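You operate a simulated robot arm through the tools that you are given. There is no shell and no other tool. Be economical: measure what you need, move in short steps, check, and stop when the job is done.

The job below is to be done with a simulated two-armed robot. You get a single attempt, and the scene is never put back.

TASK
Load grey board 29 in the bend tester to 260 N or more without breaking it.
Fine: board on the rests, green arm to LOAD, switch on; then wheel back to its stop, arm to PARK, switch off.

The check looks at the end state, three seconds after you hand in, the way a careful person would. Anything else that was tipped, shoved, dropped, spilled or broken makes it a failure.

THE ROBOT
Two 6-joint arms with fingered hands on one trunk, on a base that drives. Base frame: it is fixed to the floor where the robot stands at the start and does not move with it; the origin is under the middle of the robot, x ahead of it, y to its left, z up. Lengths are in cm, angles in degrees, forces in N, time in s.
The left shoulder is at the start at [5, 17, 108], the right one opposite. With the tool pointing down near the work surface each hand reaches from about 48 to 76 cm from the robot's upright axis, wherever it stands, measured 20 degrees to its own side. Places, roughly: display of the bend tester [60, 10, 80]; green arm [80, 10, 90]; rests of the bend tester [80, 20, 80]; switch of the bend tester [60, 20, 80]; wheel of the bend tester [60, 30, 80]. Payload 3.5 kg a hand.
Tool frame (each hand has its own): the origin (TCP) lies between the finger pads and is the grasp point; the fingertips stand 2.6 cm ahead of it; z points along the fingers, y is the line along which they close. The gripper opens to 13.2 cm. The gripper's body begins 7.3 cm behind the TCP. The gripper is a hand of 3 fingers: y runs from the thumb to the fingers, the wrist lies at [0, 0, -23.4] in the tool frame, and closing takes about 1.5 s.
Orientation is that of the tool frame in the base frame, as a unit quaternion [w, x, y, z]. With the fingers straight down and closing along the base's y, the tool's x points along the base's -x, its y along +y and its z along -z.

THE INTERFACE
- The arms move only by the tool jog_arm. It takes "left_rows", "right_rows" or both (then of equal length, played together; a hand with none holds still); each is a list of rows, each a list of 7 numbers: the turn, a rotation vector about the base's x, y, z in degrees, then the shift along the base's x, y, z in cm, then the opening in per cent of the stroke, from 0 (shut) to 100 (fully open). In form: [[rx, ry, rz, x, y, z, hand], ...]. A call has 1 to 8 rows; each row shifts and turns the commanded pose from where the row before left it. Rows are played at 5 a second. More than 5 cm and 8.6 degrees between two rows, or a gripper value outside its range, and nothing of the call is played. A pose out of reach is approached as far as the arm can. The call stops where the force on the tool passes 40 N (or 10 N more than at its start, if that is more) or the arm is blocked; 0.2 s more then pass. The fingers move at their own pace (about 15.3 cm/s each) and stop on an object; they squeeze with about 33 N. The grip force told is the motor's: it shows also when the fingers shut on nothing. Time passes only in rows, and 0.2 s behind the last, so rows that do not move let the fingers close. It gives the time, the measured TCP pose, the force on the tool (base axes), the opening and the grip force at its end, in the units of the frame above (readings bear some noise), with the torque about the TCP (base axes, N m) and any sound that the robot's microphone picked up, and new pictures: "views" is both (left out), scene, wrist or none (wrist: the cameras of the hands that moved).
- Cameras (640 x 400 px; columns grow to the right, rows downward): "scene" is now at [4.33, 1.16, 166.98]; the picture's right is [0.06, -1.00, 0.00], its down [-0.77, -0.04, -0.64] and it looks along [0.63, 0.04, -0.77] (base axes); focal length 281 px, centre (320, 200). "left" rides on the left gripper at [-6.1, 0.3, -9.2] in its tool frame; the picture's right is [-0.05, -1.00, 0.00], its down [0.83, -0.04, -0.55] and it looks along [0.55, -0.03, 0.83] (tool axes); focal length 230 px, centre (320, 200). "right" rides on the right gripper at [6.2, 0.3, -9.2] in its tool frame; the picture's right is [-0.05, 1.00, 0.00], its down [-0.83, -0.04, -0.56] and it looks along [-0.55, -0.03, 0.83] (tool axes); focal length 230 px, centre (320, 200). There is no depth. A picture from a camera that has moved, and an enlarged one, comes with that camera's place and axes in the base frame and with its lens. The place of the scene camera against the robot may be out by one fixed shift of up to 1.2 cm in any direction.
- move_column(by): slides the trunk up (or, below 0, down) by that many cm; the arms and the scene camera ride with it, the base frame stays. It gives what a move gives, with no picture.
- base_move(legs): drives the robot by 1 to 6 legs, each [ahead, left, turn to the left] in cm, cm and degrees, along the robot's own axes; the way and the turn of a leg run together, so that a leg with both is an arc; at most 150 cm and 180 degrees a leg. The arms and the cameras ride along, it lands a little off, and it stops where it bumps. It gives what a move gives, and a new picture of the scene camera.
- set_grasp(shape, hand): the hand has 3 fingers and takes this shape, open, in about a second: jaw (thumb against the fingers, like two jaws); tri (thumb and two fingers); tip (a fingertip pinch); poke (one finger out to press); point (the index stretched); flat (the hand flat); cup (the hand cupped); fist (a fist). The gripper value then closes the fingers along that shape, each until it touches; the sizes above hold for jaw. It gives what a move gives, with no picture.
- turn_head(pan, tilt): turns the head with the scene camera to pan (to the left, within 86 degrees either way) and tilt (down, from -29 to 69), counted from straight ahead of the robot. It gives what a move gives, and a new picture of the scene camera.
- enlarge(camera, box): a new picture of the part [left, top, right, bottom] of that camera's present view, enlarged. It takes no simulated time.
- close_job(): hands the job in; it is judged then, once.

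Go step by step. Nothing tells you exact positions but the pictures and the camera data: compare them with the known pose of the tool, close in by small moves and look again before you grip or let go. The budget is 120 turns and 260 pictures, counting those below and the enlarged ones. Unless the task says otherwise, let go and move clear before handing in, and close with one line.

The tools are called after "Emit:" as a command line: name --argument value ..., lists and objects as JSON in quotes. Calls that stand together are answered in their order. jog_arm: Moves the arms, as the interface text tells. Its arguments: {"type":"object","properties":{"left_rows":{"type":"array","items":{"type":"array","items":{"type":"number"}}},"right_rows":{"type":"array","items":{"type":"array","items":{"type":"number"}}},"views":{"type":"string","enum":["both","scene","wrist","none"]}},"required":[]} The other tools are called the same way: move_column (by) slides the trunk up or down; set_grasp (shape, hand) gives the hand a shape; base_move (legs) drives the base; turn_head (pan, tilt) turns the head that bears the scene camera; enlarge (camera, box) takes an enlarged picture of a part of a camera's view; close_job () hands the job in.

At the start:

```text
t: 0.0
left_tcp_pos: [55.23, 37.93, 123.5]
left_ee_rot: [0.002, 0.0, 1.0, 0.002]
left_wrist_force: [0.4, 0.3, 0.5]
left_ft_torque: [0.0, -0.02, 0.03]
left_grip_width: 13.19
left_grasp_force: 0.0
left_shape: jaw
right_tcp_pos: [52.4, -15.48, 113.6]
right_ee_rot: [0.0, 0.0, 1.0, -0.001]
right_wrist_force: [0.0, 0.1, 0.3]
right_ft_torque: [0.0, 0.01, 0.06]
right_grip_width: 13.2
right_grasp_force: 0.0
right_shape: jaw
trunk travel left (down, up): [-69.5, 1.5]
robot x, y, heading: [0.06, 0.11, 0.0]
head pan, tilt: [3.3, 50.5]
```

scene: 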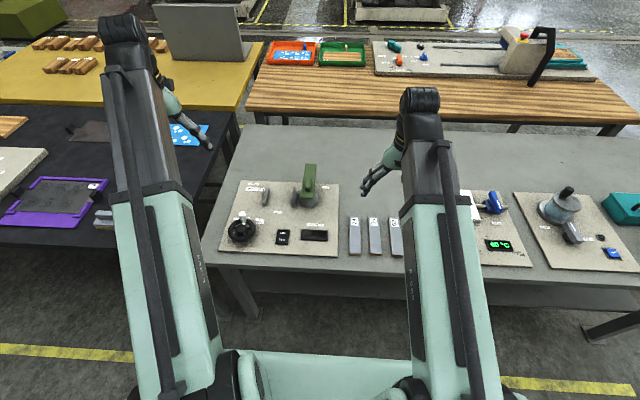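
right: 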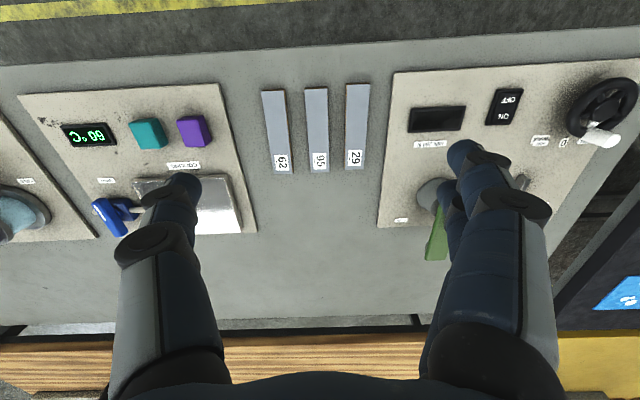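
left: 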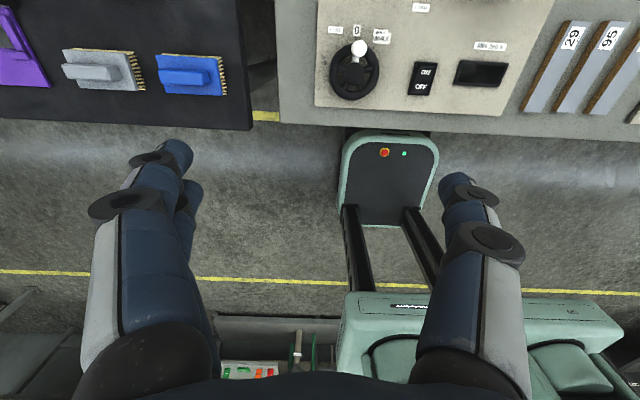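

I see the bend tester ahead-left with a wheel, switch, display and green arm, and three boards to its right (29, 95, 62). I'll take enlarged views to read the labels.

Emit:
enlarge --camera "scene" --box '[210, 150, 430, 270]'

Emit:
enlarge --camera "left" --box '[300, 0, 640, 130]'

Emit:
enlarge --camera "right" --box '[370, 60, 640, 260]'

```text
2.91 times, centred on (320, 210) of scene
camera zoom: at [4.33, 1.16, 166.98], right [0.06, -1.0, 0.0], down [-0.77, -0.04, -0.64], along [0.63, 0.04, -0.77], focal length 818 px, centre (320, 171)
```

zoom: 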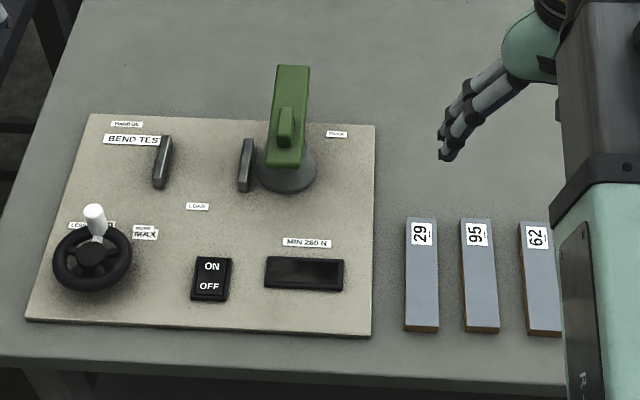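

```text
1.88 times, centred on (470, 65) of left
camera zoom: at [61.36, 38.13, 132.79], right [0.05, -1.0, 0.0], down [-0.83, -0.04, 0.55], along [-0.55, -0.03, -0.83], focal length 433 px, centre (38, 454)
```

zoom: 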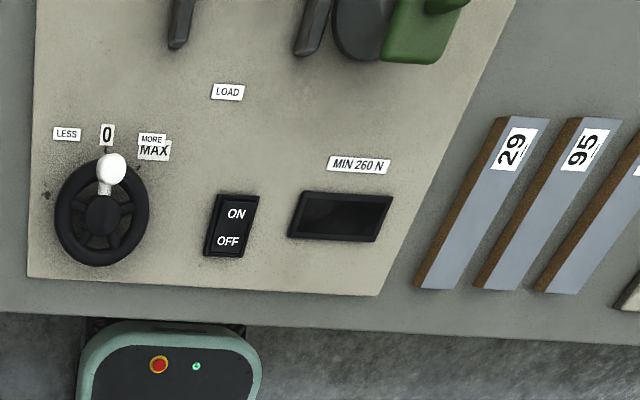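

```text
2.00 times, centred on (505, 160) of right
camera zoom: at [46.33, -15.24, 122.85], right [0.05, 1.0, 0.0], down [0.83, -0.04, 0.56], along [0.55, -0.03, -0.83], focal length 460 px, centre (-50, 280)
```

zoom: 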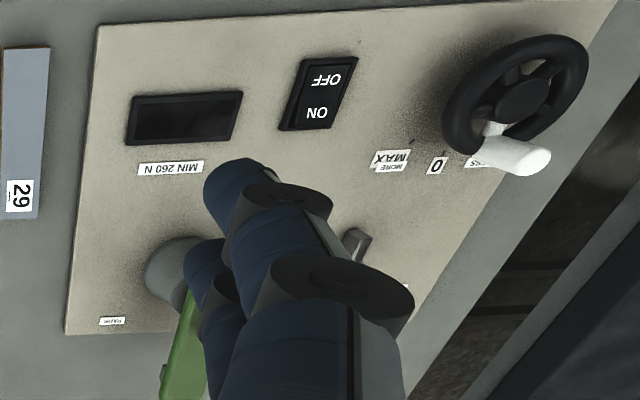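

The bend tester's rests are near (74, 20), a bit far off. Board 29 lies along x at about (60, -9). I'll drive a bit ahead and left so both hands reach everything.

Emit:
base_move --legs '[[0, 15, 0], [9, 0, 0]]'

Emit:
turn_head --pan 0 --tilt 55

```text
t: 2.1
left_tcp_pos: [64.42, 52.8, 123.3]
left_ee_rot: [0.001, 0.0, 1.0, 0.003]
left_wrist_force: [-0.3, -0.4, -1.1]
left_ft_torque: [-0.01, 0.03, 0.0]
left_grip_width: 13.2
left_grasp_force: 0.2
left_shape: jaw
right_tcp_pos: [61.75, -0.6, 113.65]
right_ee_rot: [-0.001, 0.0, 1.0, 0.0]
right_wrist_force: [0.1, 0.1, -0.5]
right_ft_torque: [-0.01, 0.06, 0.0]
right_grip_width: 13.17
right_grasp_force: 0.0
right_shape: jaw
trunk travel left (down, up): [-69.5, 1.5]
robot x, y, heading: [9.41, 15.14, 0.1]
head pan, tilt: [3.3, 50.5]
camera scene: at [13.75, 16.02, 166.97], right [0.06, -1.0, 0.0], down [-0.77, -0.04, -0.63], along [0.63, 0.04, -0.77], focal length 281 px, centre (320, 200)
```

scene: 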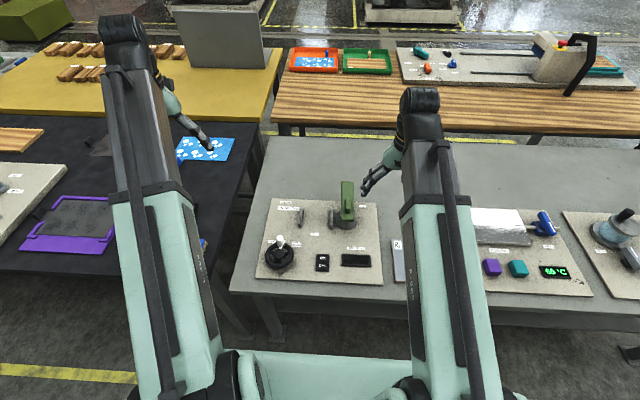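

```text
t: 2.7
left_tcp_pos: [64.36, 52.74, 123.49]
left_ee_rot: [0.001, 0.0, 1.0, 0.002]
left_wrist_force: [0.1, 1.2, 0.4]
left_ft_torque: [0.0, -0.01, -0.02]
left_grip_width: 13.17
left_grasp_force: 0.0
left_shape: jaw
right_tcp_pos: [61.52, -0.59, 113.7]
right_ee_rot: [-0.001, 0.0, 1.0, 0.0]
right_wrist_force: [0.6, 0.8, -1.1]
right_ft_torque: [-0.02, 0.0, 0.02]
right_grip_width: 13.2
right_grasp_force: 0.1
right_shape: jaw
trunk travel left (down, up): [-69.5, 1.5]
robot x, y, heading: [9.14, 14.77, -0.0]
head pan, tilt: [0.0, 55.0]
camera scene: at [13.03, 15.61, 166.41], right [0.0, -1.0, 0.0], down [-0.82, 0.0, -0.57], along [0.57, 0.0, -0.82], focal length 281 px, centre (320, 200)
```

scene: 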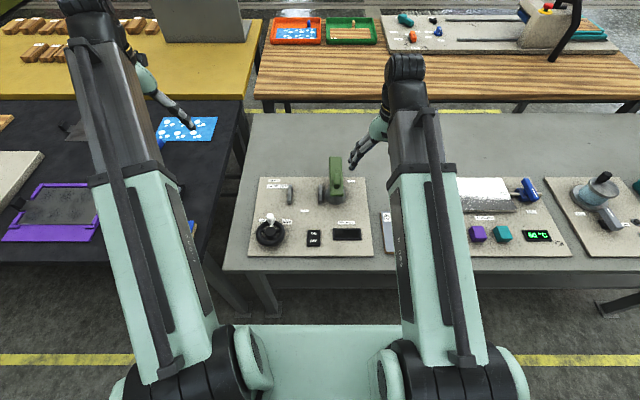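

Moving the right hand above board 29 with the gripper narrowed, and looking.

Emit:
jog_arm --right_rows '[[0, 0, 0, -0.8, -4.3, -2, 45], [0, 0, 0, -0.8, -4.3, -2, 45], [0, 0, 0, 0, 0, -4.5, 45], [0, 0, 0, 0, 0, -4.5, 45], [0, 0, 0, 0, 0, -4, 45], [0, 0, 0, 0, 0, 0, 45]]'

```text
t: 4.1
left_tcp_pos: [64.44, 52.86, 123.58]
left_ee_rot: [0.002, 0.0, 1.0, 0.001]
left_wrist_force: [0.2, 0.9, 0.1]
left_ft_torque: [-0.01, -0.04, 0.0]
left_grip_width: 13.17
left_grasp_force: 0.0
left_shape: jaw
right_tcp_pos: [60.02, -9.2, 96.48]
right_ee_rot: [0.0, 0.0, 1.0, 0.0]
right_wrist_force: [0.2, -0.5, -0.6]
right_ft_torque: [0.02, -0.03, 0.02]
right_grip_width: 6.01
right_grasp_force: 0.2
right_shape: jaw
trunk travel left (down, up): [-69.5, 1.5]
robot x, y, heading: [9.46, 15.13, -0.1]
head pan, tilt: [0.0, 55.0]
camera scene: at [13.07, 15.61, 166.4], right [0.0, -1.0, 0.0], down [-0.82, 0.0, -0.57], along [0.57, 0.0, -0.82], focal length 281 px, centre (320, 200)
camera right: at [54.04, -8.97, 105.76], right [0.05, 1.0, 0.0], down [0.83, -0.04, 0.56], along [0.55, -0.03, -0.83], focal length 230 px, centre (320, 200)
```

scene: 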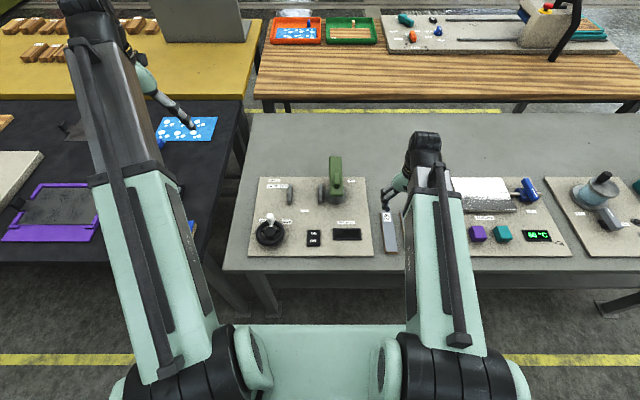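
right: 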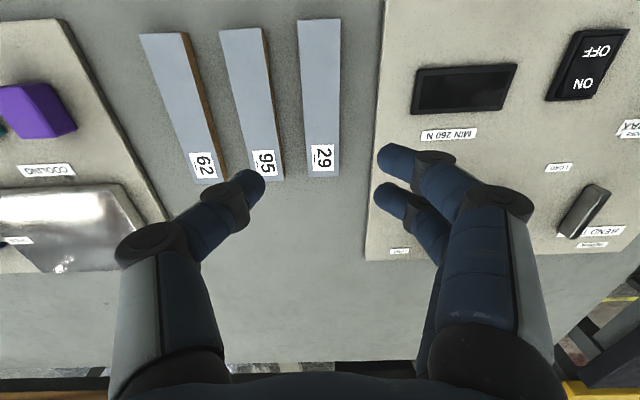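

Board 29 spans x 52–67.5 at y ≈ -9.2. I narrow the hand a bit and descend towards it.

Emit:
jog_arm --right_rows '[[0, 0, 0, -0.2, 0, -4, 41], [0, 0, 0, 0, 0, -4, 41], [0, 0, 0, 0, 0, -3.5, 41], [0, 0, 0, 0, 0, 0, 41]]' --views "wrist"

Emit:
enlarge --camera "scene" --box '[360, 150, 460, 260]'

```text
t: 5.1
left_tcp_pos: [64.52, 52.78, 123.47]
left_ee_rot: [0.002, -0.001, 1.0, 0.001]
left_wrist_force: [-0.4, 0.3, -0.3]
left_ft_torque: [-0.03, 0.02, 0.01]
left_grip_width: 13.2
left_grasp_force: 0.0
left_shape: jaw
right_tcp_pos: [59.8, -9.27, 85.12]
right_ee_rot: [0.0, 0.0, 1.0, 0.0]
right_wrist_force: [0.1, 0.8, 0.7]
right_ft_torque: [0.02, -0.04, -0.03]
right_grip_width: 5.47
right_grasp_force: 0.1
right_shape: jaw
trunk travel left (down, up): [-69.5, 1.5]
robot x, y, heading: [9.06, 14.5, -0.1]
head pan, tilt: [0.0, 55.0]
camera right: at [53.72, -8.91, 94.28], right [0.05, 1.0, 0.0], down [0.83, -0.04, 0.56], along [0.55, -0.03, -0.83], focal length 230 px, centre (320, 200)
```

right: 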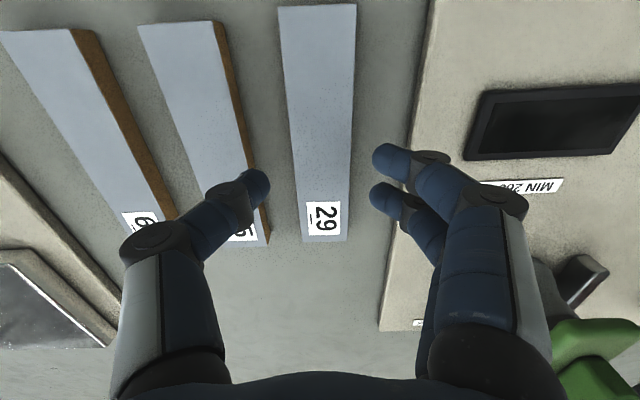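

```text
3.64 times, centred on (410, 205) of scene
camera zoom: at [13.07, 15.62, 166.4], right [0.0, -1.0, 0.0], down [-0.82, 0.0, -0.57], along [0.57, 0.0, -0.82], focal length 1023 px, centre (-7, 182)
```

zoom: 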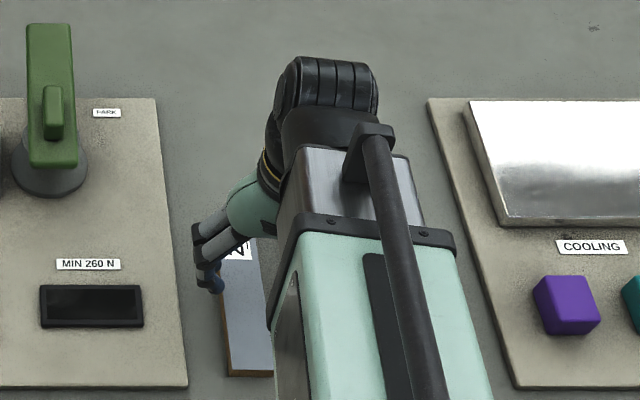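

Aligned; the top of the board is near z = 80. Going down further in small steps.

Emit:
jog_arm --right_rows '[[0, 0, 0, 0, 0.1, -2, 41], [0, 0, 0, 0, 0, -0.7, 41], [0, 0, 0, 0, 0, -0.6, 41], [0, 0, 0, 0, 0, 0, 41]]' --views "wrist"

```text
t: 6.1
left_tcp_pos: [64.46, 52.76, 123.4]
left_ee_rot: [0.001, 0.001, 1.0, 0.002]
left_wrist_force: [0.4, 0.0, -0.9]
left_ft_torque: [-0.01, 0.01, 0.0]
left_grip_width: 13.19
left_grasp_force: 0.1
left_shape: jaw
right_tcp_pos: [59.85, -9.13, 81.79]
right_ee_rot: [0.0, 0.0, 1.0, 0.0]
right_wrist_force: [0.2, -0.5, -0.2]
right_ft_torque: [0.01, 0.0, 0.0]
right_grip_width: 5.48
right_grasp_force: 0.1
right_shape: jaw
trunk travel left (down, up): [-69.5, 1.5]
robot x, y, heading: [9.36, 15.04, -0.0]
head pan, tilt: [0.0, 55.0]
camera right: at [53.74, -8.85, 91.0], right [0.05, 1.0, 0.0], down [0.83, -0.04, 0.56], along [0.55, -0.03, -0.83], focal length 230 px, centre (320, 200)
```

right: 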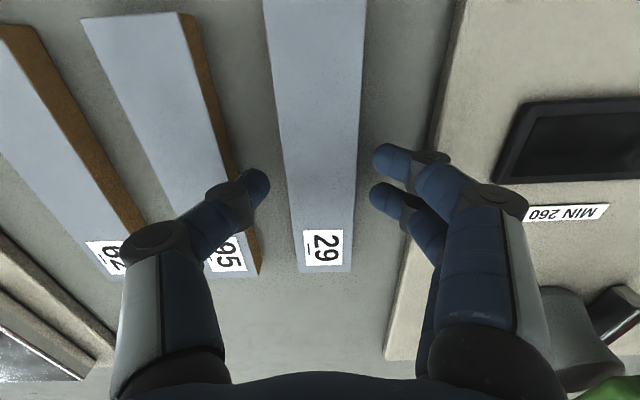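

Emit:
jog_arm --right_rows '[[0, 0, 0, 0, 0, -0.3, 41], [0, 0, 0, 0, 0, -0.2, 41], [0, 0, 0, 0, 0, 0, 41]]' --views "none"

```text
t: 6.9
left_tcp_pos: [64.37, 52.93, 123.44]
left_ee_rot: [0.003, 0.0, 1.0, 0.002]
left_wrist_force: [0.9, 0.6, 0.2]
left_ft_torque: [0.01, -0.04, 0.02]
left_grip_width: 13.17
left_grasp_force: 0.1
left_shape: jaw
right_tcp_pos: [59.79, -9.25, 81.38]
right_ee_rot: [0.0, 0.0, 1.0, 0.0]
right_wrist_force: [0.4, 0.2, -0.3]
right_ft_torque: [-0.02, 0.01, 0.0]
right_grip_width: 5.46
right_grasp_force: 0.1
right_shape: jaw
trunk travel left (down, up): [-69.5, 1.5]
robot x, y, heading: [9.3, 14.99, -0.2]
head pan, tilt: [0.0, 55.0]
```

No contact with the table yet; I grip here and lift slightly.

Emit:
jog_arm --right_rows '[[0, 0, 0, 0, 0.05, 0, 0], [0, 0, 0, 0, 0, 0, 0], [0, 0, 0, 0, 0, 0, 0], [0, 0, 0, 0, 0, 0, 0], [0, 0, 0, 0, 0, 0, 0], [0, 0, 0, 0, 0, 2, 0], [0, 0, 0, 0, 0, 3, 0]]' --views "wrist"

```text
t: 8.5
left_tcp_pos: [64.26, 52.82, 123.47]
left_ee_rot: [0.002, 0.0, 1.0, 0.001]
left_wrist_force: [-0.5, -0.5, -0.6]
left_ft_torque: [0.02, 0.0, 0.01]
left_grip_width: 13.16
left_grasp_force: 0.0
left_shape: jaw
right_tcp_pos: [59.77, -9.15, 86.34]
right_ee_rot: [0.001, 0.0, 1.0, 0.0]
right_wrist_force: [0.0, -1.2, -0.9]
right_ft_torque: [-0.03, -0.02, 0.01]
right_grip_width: 3.37
right_grasp_force: 32.8
right_shape: jaw
trunk travel left (down, up): [-69.5, 1.5]
robot x, y, heading: [9.22, 14.98, -0.4]
head pan, tilt: [0.0, 55.0]
camera right: at [53.72, -8.83, 95.54], right [0.05, 1.0, 0.0], down [0.83, -0.04, 0.56], along [0.55, -0.03, -0.83], focal length 230 px, centre (320, 200)
```

right: 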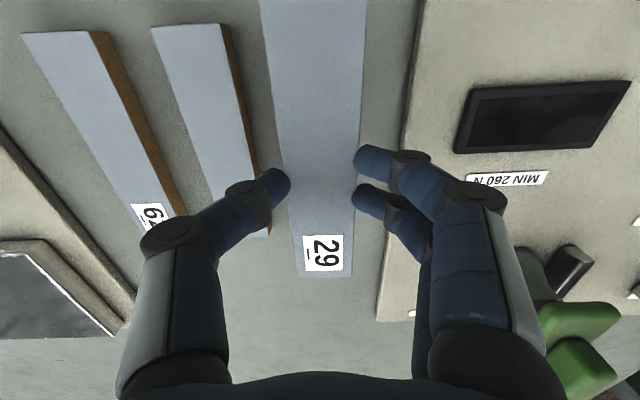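

Board 29 is held. I lift it well up and bring the right hand nearer the tester so its camera and the scene camera can show the rests.

Emit:
jog_arm --right_rows '[[0, 0, 0, 0, 0, 4.5, 0], [0, 0, 0, 0, 0, 4.5, 0], [0, 0, 0, 0, 0, 4.5, 0], [0, 0, 0, 0, 4.5, 2, 0], [0, 0, 0, 0, 4.5, 0, 0], [0, 0, 0, 0, 4.5, 0, 0], [0, 0, 0, 0, 4.5, 0, 0], [0, 0, 0, 0, 0, 0, 0]]'

Emit:
enlarge --camera "right" --box '[160, 100, 640, 400]'

Emit:
enlarge --camera "scene" --box '[235, 140, 395, 260]'

```text
t: 10.3
left_tcp_pos: [64.33, 52.75, 123.41]
left_ee_rot: [0.002, 0.0, 1.0, 0.002]
left_wrist_force: [0.2, 0.4, 0.6]
left_ft_torque: [0.02, -0.02, -0.02]
left_grip_width: 13.2
left_grasp_force: 0.0
left_shape: jaw
right_tcp_pos: [59.86, 8.96, 101.66]
right_ee_rot: [0.001, 0.0, 1.0, 0.001]
right_wrist_force: [0.6, 0.2, -0.3]
right_ft_torque: [0.0, -0.02, 0.0]
right_grip_width: 3.36
right_grasp_force: 32.9
right_shape: jaw
trunk travel left (down, up): [-69.5, 1.5]
robot x, y, heading: [9.24, 15.09, -0.2]
head pan, tilt: [0.0, 55.0]
camera scene: at [13.09, 15.57, 166.4], right [0.0, -1.0, 0.0], down [-0.82, 0.0, -0.57], along [0.57, 0.0, -0.82], focal length 281 px, centre (320, 200)
camera right: at [53.76, 9.2, 110.94], right [0.05, 1.0, 0.0], down [0.83, -0.04, 0.56], along [0.55, -0.03, -0.83], focal length 230 px, centre (320, 200)
```

scene: 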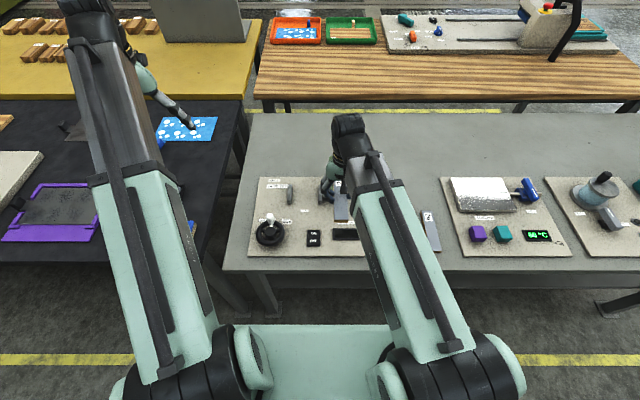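
right: 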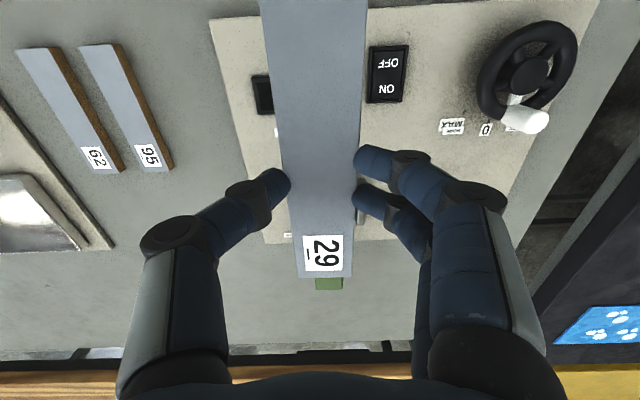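

```text
1.33 times, centred on (400, 250) of right
camera zoom: at [53.76, 9.2, 110.94], right [0.05, 1.0, 0.0], down [0.83, -0.04, 0.56], along [0.55, -0.03, -0.83], focal length 307 px, centre (213, 133)
```

zoom: 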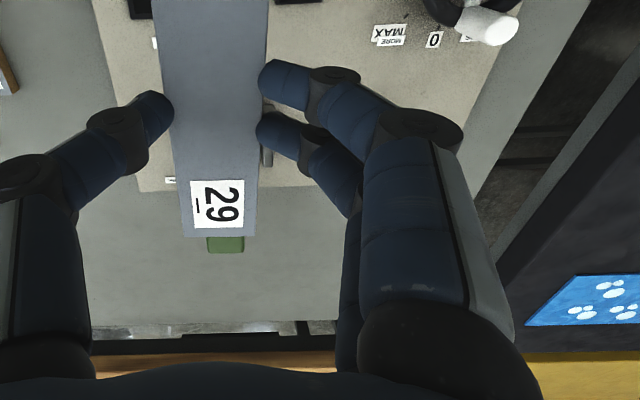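

```text
3.33 times, centred on (315, 200) of scene
camera zoom: at [13.09, 15.57, 166.4], right [0.0, -1.0, 0.0], down [-0.82, 0.0, -0.57], along [0.57, 0.0, -0.82], focal length 938 px, centre (337, 200)
```

zoom: 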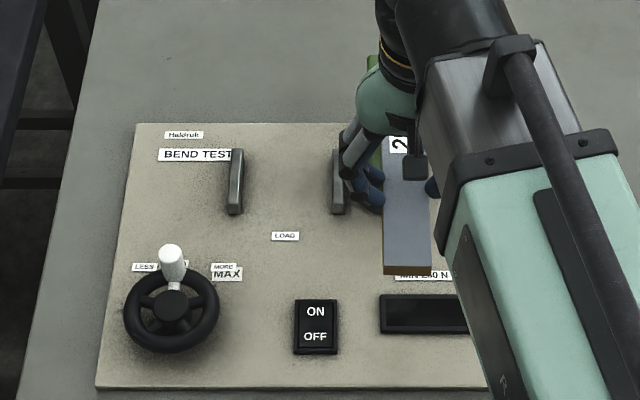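

The rests look to be at about x 74, y 14.5 and y 25.6. I'll turn the board crosswise off to the side, while the left hand moves in to look at the rests from above.

Emit:
jog_arm --right_rows '[[0, 0, -8.2, 0, -3, 0, 0], [0, 0, -8.2, 0, -3, 0, 0], [0, 0, -8.2, 0, -3, 0, 0], [0, 0, -8.2, 0, -1, 0, 0], [0, 0, -8.2, 0, 0, 0, 0], [0, 0, -8.2, 0, 0, 0, 0], [0, 0, -8.2, 0, 0, 0, 0]]' --left_rows '[[0, 0, 0, 1, 0, -2, 100], [0, 0, 0, 1, -4, -2, 100], [0, 0, 0, 1, -4, -2, 100], [0, 0, 0, 1, -4, -2, 100], [0, 0, 0, 1, -4, -2, 100], [0, 0, 0, 1, -4, -2, 100], [0, 0, 0, 1, -4, -2, 100]]' --views "wrist"

```text
t: 11.9
left_tcp_pos: [71.43, 28.63, 109.42]
left_ee_rot: [0.002, -0.001, 1.0, 0.002]
left_wrist_force: [-0.4, 0.0, 0.4]
left_ft_torque: [-0.01, -0.01, 0.01]
left_grip_width: 13.21
left_grasp_force: 0.1
left_shape: jaw
right_tcp_pos: [59.81, -1.07, 101.87]
right_ee_rot: [0.0, 0.481, 0.877, 0.0]
right_wrist_force: [0.2, 0.6, 0.2]
right_ft_torque: [-0.01, -0.02, -0.01]
right_grip_width: 3.38
right_grasp_force: 33.4
right_shape: jaw
trunk travel left (down, up): [-69.5, 1.5]
robot x, y, heading: [9.16, 14.8, 0.1]
head pan, tilt: [0.0, 55.0]
camera right: at [56.86, 4.22, 111.02], right [0.87, 0.49, 0.0], down [0.41, -0.72, 0.56], along [0.27, -0.48, -0.83], focal length 230 px, centre (320, 200)
camera left: at [77.62, 28.99, 118.78], right [0.05, -1.0, 0.0], down [-0.83, -0.05, 0.55], along [-0.55, -0.03, -0.83], focal length 230 px, centre (320, 200)
```

right: 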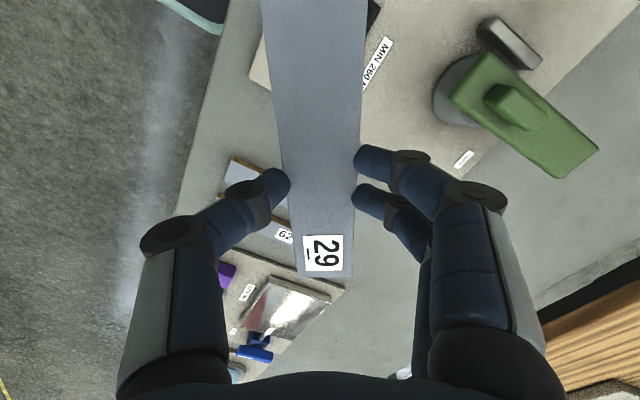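
left: 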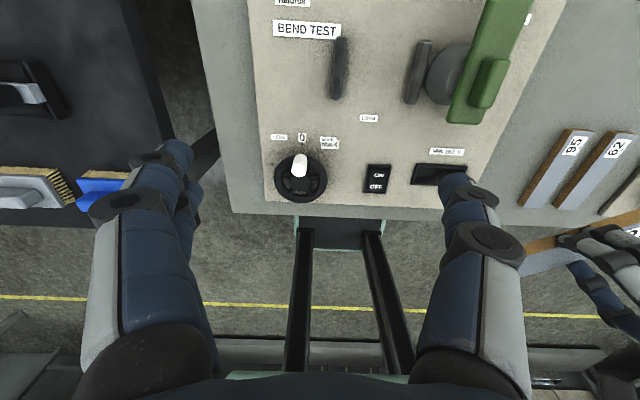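

Emit:
enlarge --camera "left" --box '[240, 0, 560, 210]'

Emit:
enlarge --camera "right" --box '[420, 0, 640, 190]'

Emit:
enlarge --camera "scene" --box '[245, 145, 385, 265]'

```text
1.90 times, centred on (400, 105) of left
camera zoom: at [77.62, 28.99, 118.78], right [0.05, -1.0, 0.0], down [-0.83, -0.05, 0.55], along [-0.55, -0.03, -0.83], focal length 438 px, centre (168, 381)
```

zoom: 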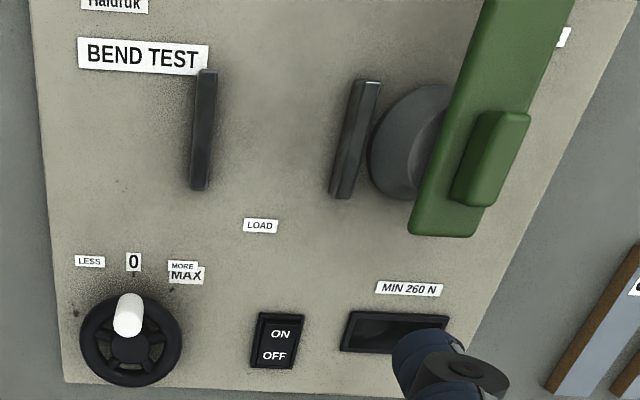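

```text
2.11 times, centred on (530, 95) of right
camera zoom: at [56.86, 4.22, 111.02], right [0.87, 0.49, 0.0], down [0.41, -0.72, 0.56], along [0.27, -0.48, -0.83], focal length 484 px, centre (-122, 421)
```

zoom: 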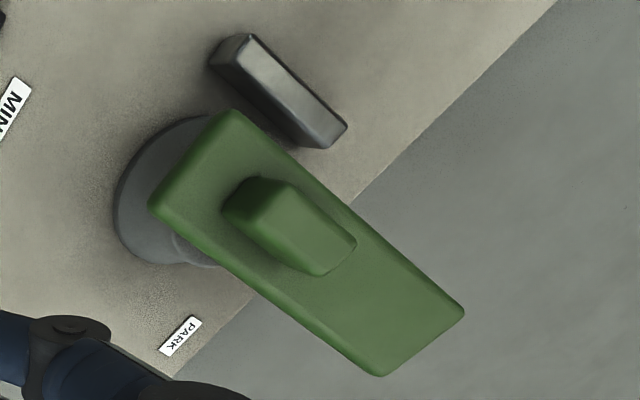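

```text
3.33 times, centred on (315, 205) of scene
camera zoom: at [13.12, 15.55, 166.4], right [0.0, -1.0, 0.0], down [-0.82, 0.0, -0.57], along [0.57, 0.0, -0.82], focal length 938 px, centre (337, 183)
```

zoom: 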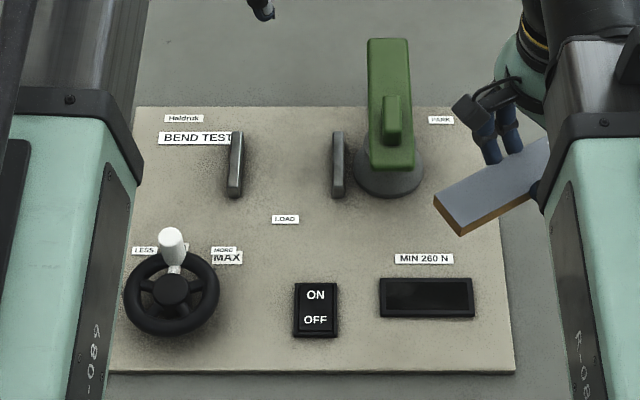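

I have the geometry: the rests run along x (71–79), at y ≈ 14.7 and 26.3, with tops near z 82. I finish turning the board and take the left hand out of the way.

Emit:
jog_arm --right_rows '[[0, 0, -8.15, 0, 0, 0, 0], [0, 0, -8.15, 0, 0, 0, 0], [0, 0, -8.15, 0, 0, 0, 0], [0, 0, -8.15, 0, 0, 0, 0], [0, 0, 0, 0, 0, 0, 0], [0, 0, 0, 0, 0, 0, 0]]' --left_rows '[[0, 0, 0, -2, 4, 1, 100], [0, 0, 0, -2, 4, 1, 100], [0, 0, 0, -2, 4, 1, 100], [0, 0, 0, -2, 4, 1, 100], [0, 0, 0, -2, 3, 1, 100], [0, 0, 0, 0, 0, 0, 100]]' --views "none"

Emit:
jog_arm --right_rows '[[0, 0, 0, 2.5, 3.5, 0, 0], [0, 0, 0, 2.5, 3.5, 0, 0], [0, 0, 0, 2.5, 3.5, 0, 0], [0, 0, 0, 2.5, 3.5, 0, 0], [0, 0, 0, 2.5, 3.5, 0, 0], [0, 0, 0, 2.5, 4.2, 0, 0], [0, 0, 0, 0, 0, 0, 0]]'

```text
t: 13.3
left_tcp_pos: [61.34, 47.85, 114.54]
left_ee_rot: [0.001, 0.0, 1.0, 0.001]
left_wrist_force: [0.1, 0.1, 0.2]
left_ft_torque: [-0.02, 0.0, -0.02]
left_grip_width: 13.18
left_grasp_force: 0.0
left_shape: jaw
right_tcp_pos: [59.9, -1.03, 101.85]
right_ee_rot: [0.0, 0.707, 0.707, 0.0]
right_wrist_force: [-0.9, -0.3, -1.9]
right_ft_torque: [-0.03, 0.02, 0.01]
right_grip_width: 3.33
right_grasp_force: 33.0
right_shape: jaw
trunk travel left (down, up): [-69.5, 1.5]
robot x, y, heading: [9.29, 14.55, 0.1]
head pan, tilt: [0.0, 55.0]
```

```text
t: 14.9
left_tcp_pos: [61.46, 47.72, 114.43]
left_ee_rot: [0.001, 0.0, 1.0, 0.002]
left_wrist_force: [0.4, -0.1, 0.0]
left_ft_torque: [-0.02, 0.0, -0.01]
left_grip_width: 13.19
left_grasp_force: 0.0
left_shape: jaw
right_tcp_pos: [74.71, 20.57, 101.82]
right_ee_rot: [0.0, 0.707, 0.707, 0.0]
right_wrist_force: [-0.6, 0.5, -0.9]
right_ft_torque: [0.03, -0.01, 0.02]
right_grip_width: 3.35
right_grasp_force: 33.1
right_shape: jaw
trunk travel left (down, up): [-69.5, 1.5]
robot x, y, heading: [9.31, 14.98, -0.1]
head pan, tilt: [0.0, 55.0]
camera scene: at [13.07, 15.57, 166.4], right [0.0, -1.0, 0.0], down [-0.82, 0.0, -0.57], along [0.57, 0.0, -0.82], focal length 281 px, centre (320, 200)
camera right: at [75.07, 26.8, 111.05], right [1.0, -0.05, 0.0], down [-0.04, -0.83, 0.56], along [-0.03, -0.55, -0.83], focal length 230 px, centre (320, 200)
```

scene: 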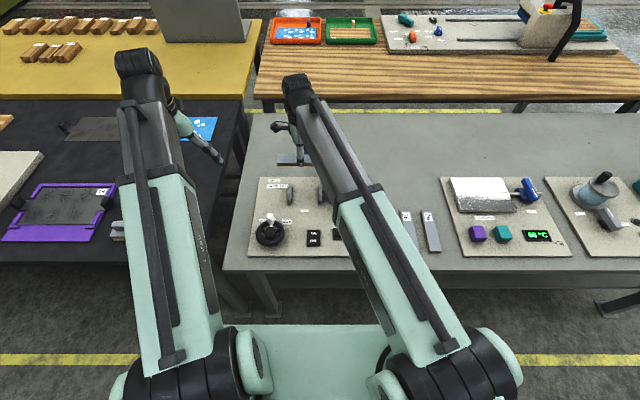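
right: 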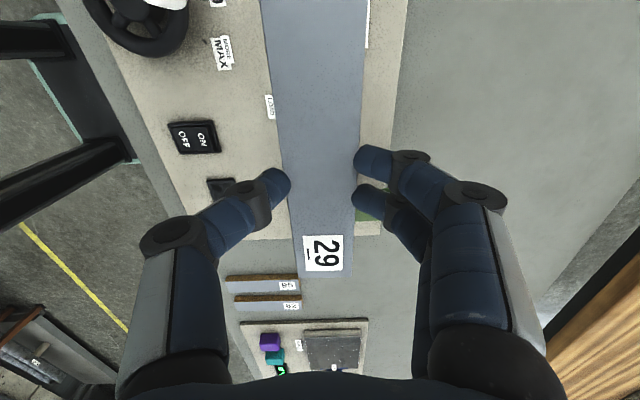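

Over the rests now. Descending partway and looking.

Emit:
jog_arm --right_rows '[[0, 0, 0, 0, 0, -4, 0], [0, 0, 0, 0, 0, -4, 0], [0, 0, 0, 0, 0, -3, 0], [0, 0, 0, 0, 0.2, 0, 0]]' --views "wrist"

Emit:
enlarge --camera "scene" --box '[245, 135, 385, 255]'

Emit:
enlarge --camera "left" --box '[320, 0, 640, 200]'

```text
t: 15.9
left_tcp_pos: [61.47, 47.9, 114.5]
left_ee_rot: [0.001, 0.0, 1.0, 0.002]
left_wrist_force: [0.2, -0.5, -0.2]
left_ft_torque: [0.0, 0.05, -0.02]
left_grip_width: 13.21
left_grasp_force: 0.0
left_shape: jaw
right_tcp_pos: [74.8, 20.96, 90.85]
right_ee_rot: [0.001, 0.707, 0.707, 0.0]
right_wrist_force: [0.5, -0.3, -1.0]
right_ft_torque: [0.02, 0.02, 0.01]
right_grip_width: 3.36
right_grasp_force: 33.0
right_shape: jaw
trunk travel left (down, up): [-69.5, 1.5]
robot x, y, heading: [9.15, 14.91, 0.1]
head pan, tilt: [0.0, 55.0]
camera right: at [75.16, 27.02, 100.04], right [1.0, -0.05, 0.0], down [-0.04, -0.83, 0.56], along [-0.03, -0.55, -0.83], focal length 230 px, centre (320, 200)
```

right: 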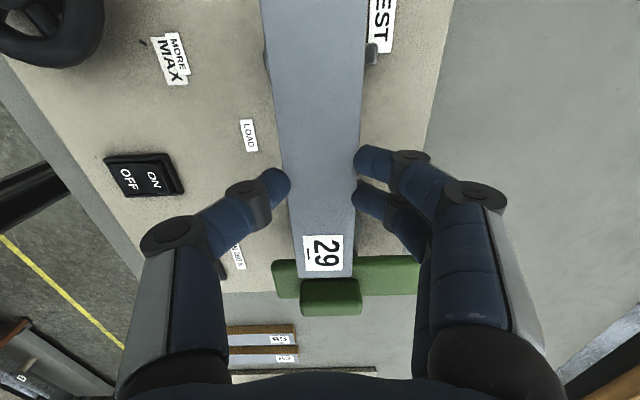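

```text
3.33 times, centred on (315, 195) of scene
camera zoom: at [13.08, 15.62, 166.4], right [0.0, -1.0, 0.0], down [-0.82, 0.0, -0.57], along [0.57, 0.0, -0.82], focal length 938 px, centre (337, 217)
```

zoom: 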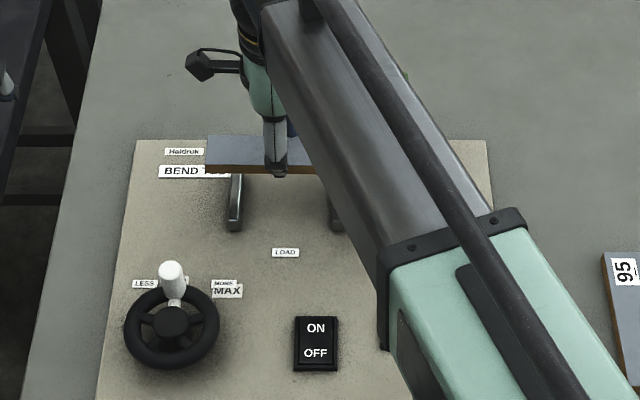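

```text
2.00 times, centred on (480, 100) of left
camera zoom: at [67.54, 48.1, 123.82], right [0.05, -1.0, 0.0], down [-0.83, -0.05, 0.55], along [-0.55, -0.03, -0.83], focal length 460 px, centre (0, 400)
```

zoom: 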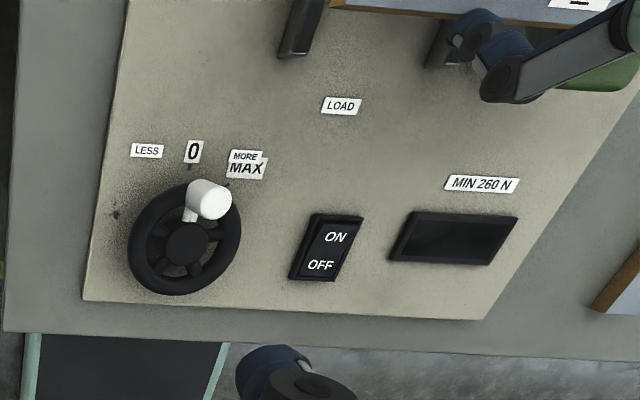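

Clear of the green arm by about 2 cm and centred on the rests. I lower in small steps to contact.

Emit:
jog_arm --right_rows '[[0, 0, 0, 0.1, -0.1, -3, 0], [0, 0, 0, 0, 0, -1.2, 0], [0, 0, 0, 0, 0, -0.5, 0], [0, 0, 0, 0, 0, 0, 0]]' --views "wrist"

Emit:
enlarge --camera "scene" --box '[265, 155, 335, 215]'

```text
t: 16.9
left_tcp_pos: [61.42, 47.83, 114.52]
left_ee_rot: [0.001, 0.0, 1.0, 0.001]
left_wrist_force: [0.9, 0.0, -0.5]
left_ft_torque: [0.0, 0.01, -0.01]
left_grip_width: 13.21
left_grasp_force: 0.1
left_shape: jaw
right_tcp_pos: [74.94, 20.67, 86.18]
right_ee_rot: [0.0, 0.707, 0.707, 0.001]
right_wrist_force: [-0.1, 0.1, -0.9]
right_ft_torque: [0.0, -0.01, -0.01]
right_grip_width: 3.34
right_grasp_force: 33.2
right_shape: jaw
trunk travel left (down, up): [-69.5, 1.5]
robot x, y, heading: [9.15, 15.0, -0.2]
head pan, tilt: [0.0, 55.0]
camera right: at [75.24, 26.86, 95.38], right [1.0, -0.05, 0.0], down [-0.04, -0.83, 0.56], along [-0.03, -0.55, -0.83], focal length 230 px, centre (320, 200)
```

right: 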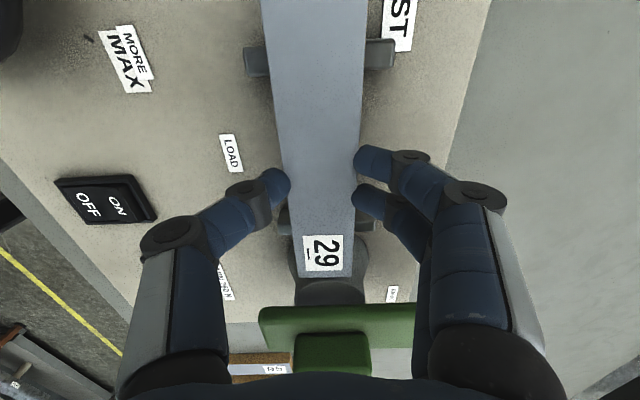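

```text
6.67 times, centred on (300, 185) of scene
camera zoom: at [13.08, 15.61, 166.4], right [0.0, -1.0, 0.0], down [-0.82, 0.0, -0.57], along [0.57, 0.0, -0.82], focal length 1875 px, centre (453, 300)
```

zoom: 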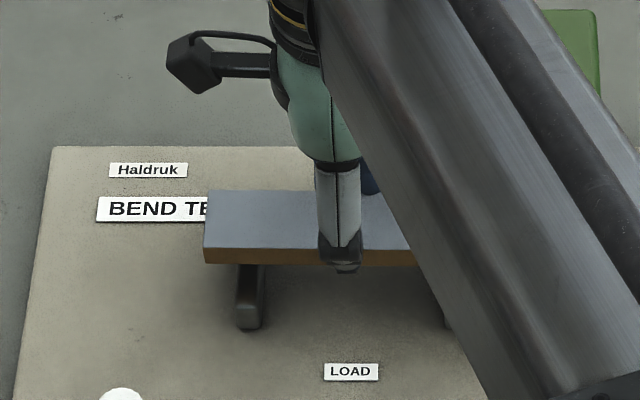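

Emit:
jog_arm --right_rows '[[0, 0, 0, 0, 0, -0.4, 0], [0, 0, 0, 0, 0, -0.4, 0], [0, 0, 0, 0, 0, -0.3, 0], [0, 0, 0, 0, 0, 0, 0]]' --views "none"

Emit:
enlarge --camera "scene" --box '[265, 155, 335, 215]'

```text
t: 17.9
left_tcp_pos: [61.38, 47.89, 114.41]
left_ee_rot: [0.002, 0.0, 1.0, 0.002]
left_wrist_force: [-0.6, -0.4, -0.8]
left_ft_torque: [0.01, -0.02, 0.01]
left_grip_width: 13.18
left_grasp_force: 0.0
left_shape: jaw
right_tcp_pos: [74.89, 20.83, 85.12]
right_ee_rot: [-0.001, 0.707, 0.707, -0.001]
right_wrist_force: [-0.7, 0.4, 0.7]
right_ft_torque: [0.01, -0.03, -0.01]
right_grip_width: 3.35
right_grasp_force: 33.1
right_shape: jaw
trunk travel left (down, up): [-69.5, 1.5]
robot x, y, heading: [9.24, 15.2, 0.0]
head pan, tilt: [0.0, 55.0]
```

```text
6.67 times, centred on (300, 185) of scene
camera zoom: at [13.09, 15.61, 166.4], right [0.0, -1.0, 0.0], down [-0.82, 0.0, -0.57], along [0.57, 0.0, -0.82], focal length 1875 px, centre (453, 300)
```

zoom: 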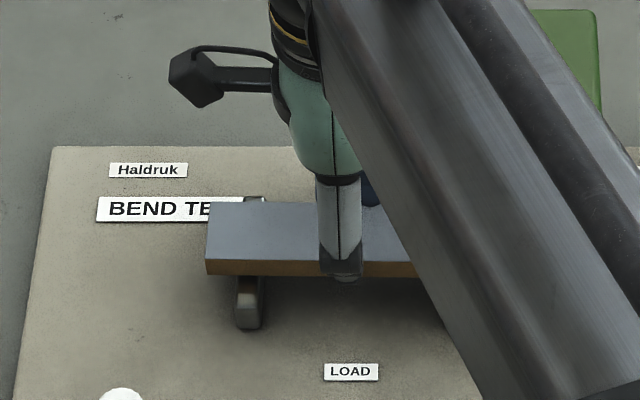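

Emit:
jog_arm --right_rows '[[0, 0, 0, 0, 0, -0.3, 0], [0, 0, 0, 0, 0, -0.3, 0], [0, 0, 0, 0, 0, -0.3, 0], [0, 0, 0, 0, 0, 0, 0]]' --views "none"

Emit:
enlarge --camera "scene" --box '[265, 155, 335, 215]'

```text
t: 18.9
left_tcp_pos: [61.34, 47.81, 114.62]
left_ee_rot: [0.002, 0.0, 1.0, 0.002]
left_wrist_force: [-0.6, 0.6, -0.1]
left_ft_torque: [-0.06, -0.01, 0.0]
left_grip_width: 13.2
left_grasp_force: 0.0
left_shape: jaw
right_tcp_pos: [74.86, 20.59, 84.54]
right_ee_rot: [0.001, 0.707, 0.707, 0.002]
right_wrist_force: [1.0, -0.8, 35.4]
right_ft_torque: [-0.04, -0.14, -0.01]
right_grip_width: 3.54
right_grasp_force: 33.0
right_shape: jaw
trunk travel left (down, up): [-69.5, 1.5]
robot x, y, heading: [8.96, 14.71, 0.2]
head pan, tilt: [0.0, 55.0]
```

```text
6.67 times, centred on (300, 185) of scene
camera zoom: at [12.76, 15.58, 166.45], right [0.0, -1.0, 0.0], down [-0.82, 0.0, -0.58], along [0.58, 0.0, -0.82], focal length 1875 px, centre (453, 300)
```

zoom: 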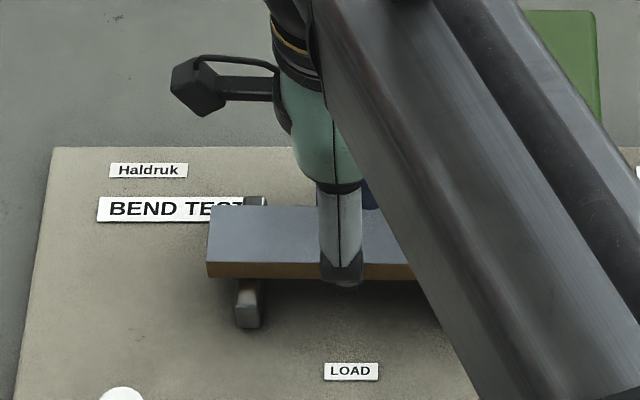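

Contact with the rests (35 N upward). I ease off, release and lift away.

Emit:
jog_arm --right_rows '[[0, 0, 0, 0, 0, 0.3, 0], [0, 0, 0, 0, 0, 0, 45], [0, 0, 0, 0, 0, 0, 50], [0, 0, 0, 0, 0, 0, 50], [0, 0, 0, 0, 0, 3, 50], [0, 0, 0, 0, 0, 4, 50], [0, 0, 0, 0, 0, 4, 50], [0, 0, 0, 0, 0, 4, 50]]' --views "wrist"

```text
t: 20.7
left_tcp_pos: [61.4, 47.84, 114.41]
left_ee_rot: [0.002, 0.0, 1.0, 0.001]
left_wrist_force: [-0.1, 0.3, -0.1]
left_ft_torque: [-0.02, 0.01, 0.0]
left_grip_width: 13.18
left_grasp_force: 0.0
left_shape: jaw
right_tcp_pos: [74.9, 20.66, 99.59]
right_ee_rot: [0.0, 0.707, 0.708, 0.0]
right_wrist_force: [0.1, 0.1, 0.9]
right_ft_torque: [0.01, -0.01, 0.0]
right_grip_width: 6.53
right_grasp_force: 0.0
right_shape: jaw
trunk travel left (down, up): [-69.5, 1.5]
robot x, y, heading: [9.39, 14.83, 0.1]
head pan, tilt: [0.0, 55.0]
camera right: at [75.31, 26.81, 108.74], right [1.0, -0.05, 0.0], down [-0.04, -0.83, 0.56], along [-0.03, -0.55, -0.83], focal length 230 px, centre (320, 200)
```

right: 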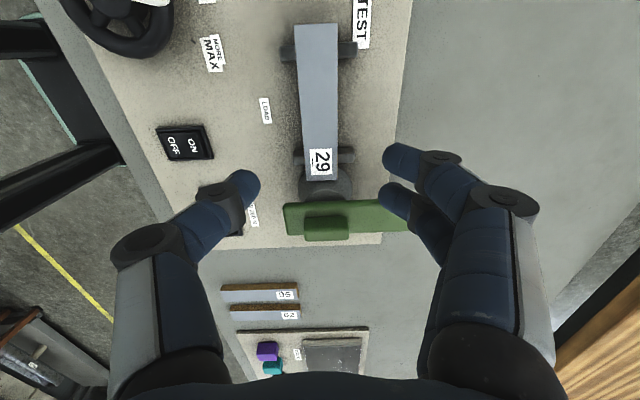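

Board 29 now lies on both rests. Next is the green arm; it has a raised handle over its pivot near (75.3, 9). I turn the right hand back and move above the handle.

Emit:
jog_arm --right_rows '[[0, 0, 8.18, 0, -1.5, 0, 50], [0, 0, 8.18, 0, -1.5, 0, 50], [0, 0, 8.18, 0, -1.5, 0, 50], [0, 0, 8.18, 0, -1.5, 0, 50], [0, 0, 8.18, 0, -1.5, 0, 50], [0, 0, 8.18, 0, -1.5, 0, 50], [0, 0, 8.18, 0, -1.5, 0, 50], [0, 0, 8.18, 0, -1, 0, 50]]' --views "none"

Emit:
jog_arm --right_rows '[[0, 0, 8.18, 0, 0, 0, 50], [0, 0, 8.18, 0, 0, 0, 50], [0, 0, 8.18, 0, 0, 0, 50], [0, 0, 0, 0, 0, 0, 50], [0, 0, 0, 0, 0, 0, 50]]'

Emit:
enlarge --camera "right" --box '[220, 20, 460, 270]'

```text
t: 22.5
left_tcp_pos: [61.5, 47.76, 114.47]
left_ee_rot: [0.002, 0.0, 1.0, 0.002]
left_wrist_force: [-0.3, -0.3, 0.2]
left_ft_torque: [-0.01, 0.05, -0.04]
left_grip_width: 13.2
left_grasp_force: 0.1
left_shape: jaw
right_tcp_pos: [74.92, 9.21, 99.37]
right_ee_rot: [0.0, 0.211, 0.977, -0.001]
right_wrist_force: [0.4, 0.4, -0.3]
right_ft_torque: [-0.02, -0.01, 0.01]
right_grip_width: 6.54
right_grasp_force: 0.0
right_shape: jaw
trunk travel left (down, up): [-69.5, 1.5]
robot x, y, heading: [9.03, 14.64, -0.0]
head pan, tilt: [0.0, 55.0]
```

```text
t: 23.7
left_tcp_pos: [61.4, 47.86, 114.4]
left_ee_rot: [0.001, -0.001, 1.0, 0.003]
left_wrist_force: [0.1, 0.2, -0.1]
left_ft_torque: [-0.03, -0.01, -0.02]
left_grip_width: 13.17
left_grasp_force: 0.0
left_shape: jaw
right_tcp_pos: [75.0, 9.28, 99.48]
right_ee_rot: [0.0, 0.0, 1.0, 0.0]
right_wrist_force: [-0.5, 0.1, 0.7]
right_ft_torque: [-0.01, 0.02, 0.02]
right_grip_width: 6.51
right_grasp_force: 0.0
right_shape: jaw
trunk travel left (down, up): [-69.5, 1.5]
robot x, y, heading: [9.48, 15.02, 0.1]
head pan, tilt: [0.0, 55.0]
camera scene: at [13.08, 15.61, 166.4], right [0.0, -1.0, 0.0], down [-0.82, 0.0, -0.57], along [0.57, 0.0, -0.82], focal length 281 px, centre (320, 200)
camera right: at [68.82, 9.55, 108.65], right [0.05, 1.0, 0.0], down [0.83, -0.04, 0.56], along [0.55, -0.03, -0.83], focal length 230 px, centre (320, 200)
```

scene: 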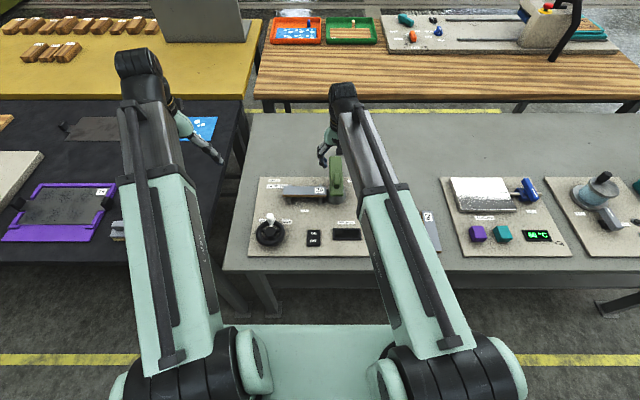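
right: 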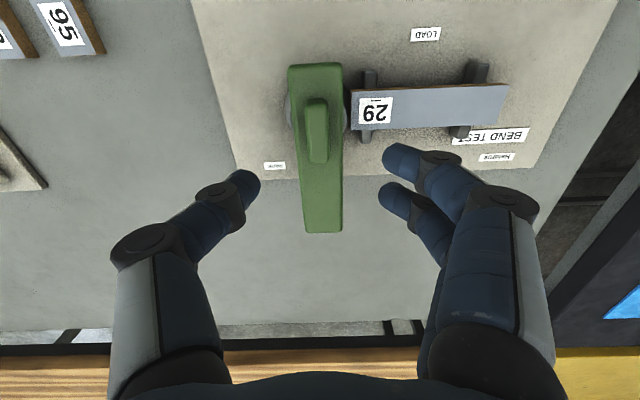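

```text
1.60 times, centred on (340, 145) of right
camera zoom: at [68.82, 9.55, 108.65], right [0.05, 1.0, 0.0], down [0.83, -0.04, 0.56], along [0.55, -0.03, -0.83], focal length 368 px, centre (288, 288)
```

zoom: 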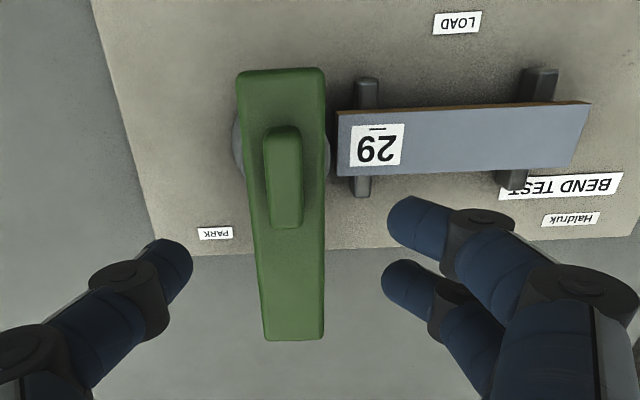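

The handle is centred right over the pivot at about (75.0, 8.9), so I can grip it and twist. Descending onto it.

Emit:
jog_arm --right_rows '[[0, 0, 0, 0, -0.35, -4, 30], [0, 0, 0, 0, 0, -3.5, 30], [0, 0, 0, 0, 0, -1.5, 30], [0, 0, 0, 0, 0, -0.5, 30], [0, 0, 0, 0, 0, 0, 30]]' --views "wrist"

Emit:
enlarge --camera "scene" --box '[290, 140, 370, 210]'

```text
t: 24.9
left_tcp_pos: [61.45, 47.7, 114.5]
left_ee_rot: [0.002, -0.001, 1.0, 0.001]
left_wrist_force: [-0.8, -0.5, 0.3]
left_ft_torque: [0.0, 0.01, -0.02]
left_grip_width: 13.2
left_grasp_force: 0.0
left_shape: jaw
right_tcp_pos: [74.89, 8.88, 89.84]
right_ee_rot: [0.0, 0.0, 1.0, 0.0]
right_wrist_force: [0.1, 0.2, 0.4]
right_ft_torque: [0.02, 0.02, 0.01]
right_grip_width: 4.0
right_grasp_force: 0.1
right_shape: jaw
trunk travel left (down, up): [-69.5, 1.5]
robot x, y, heading: [9.15, 15.04, 0.2]
head pan, tilt: [0.0, 55.0]
camera right: at [68.84, 9.16, 99.05], right [0.05, 1.0, 0.0], down [0.83, -0.04, 0.56], along [0.55, -0.03, -0.83], focal length 230 px, centre (320, 200)
```

right: 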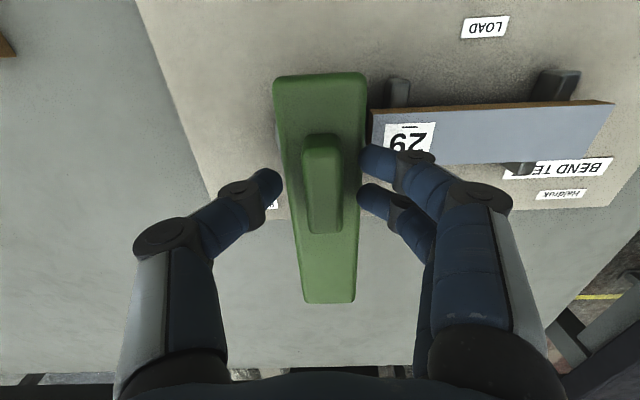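

```text
5.71 times, centred on (330, 175) of scene
camera zoom: at [13.08, 15.61, 166.4], right [0.0, -1.0, 0.0], down [-0.82, 0.0, -0.57], along [0.57, 0.0, -0.82], focal length 1607 px, centre (263, 343)
```

zoom: 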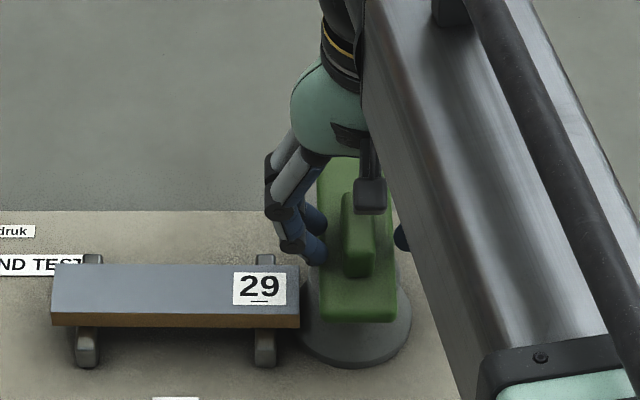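

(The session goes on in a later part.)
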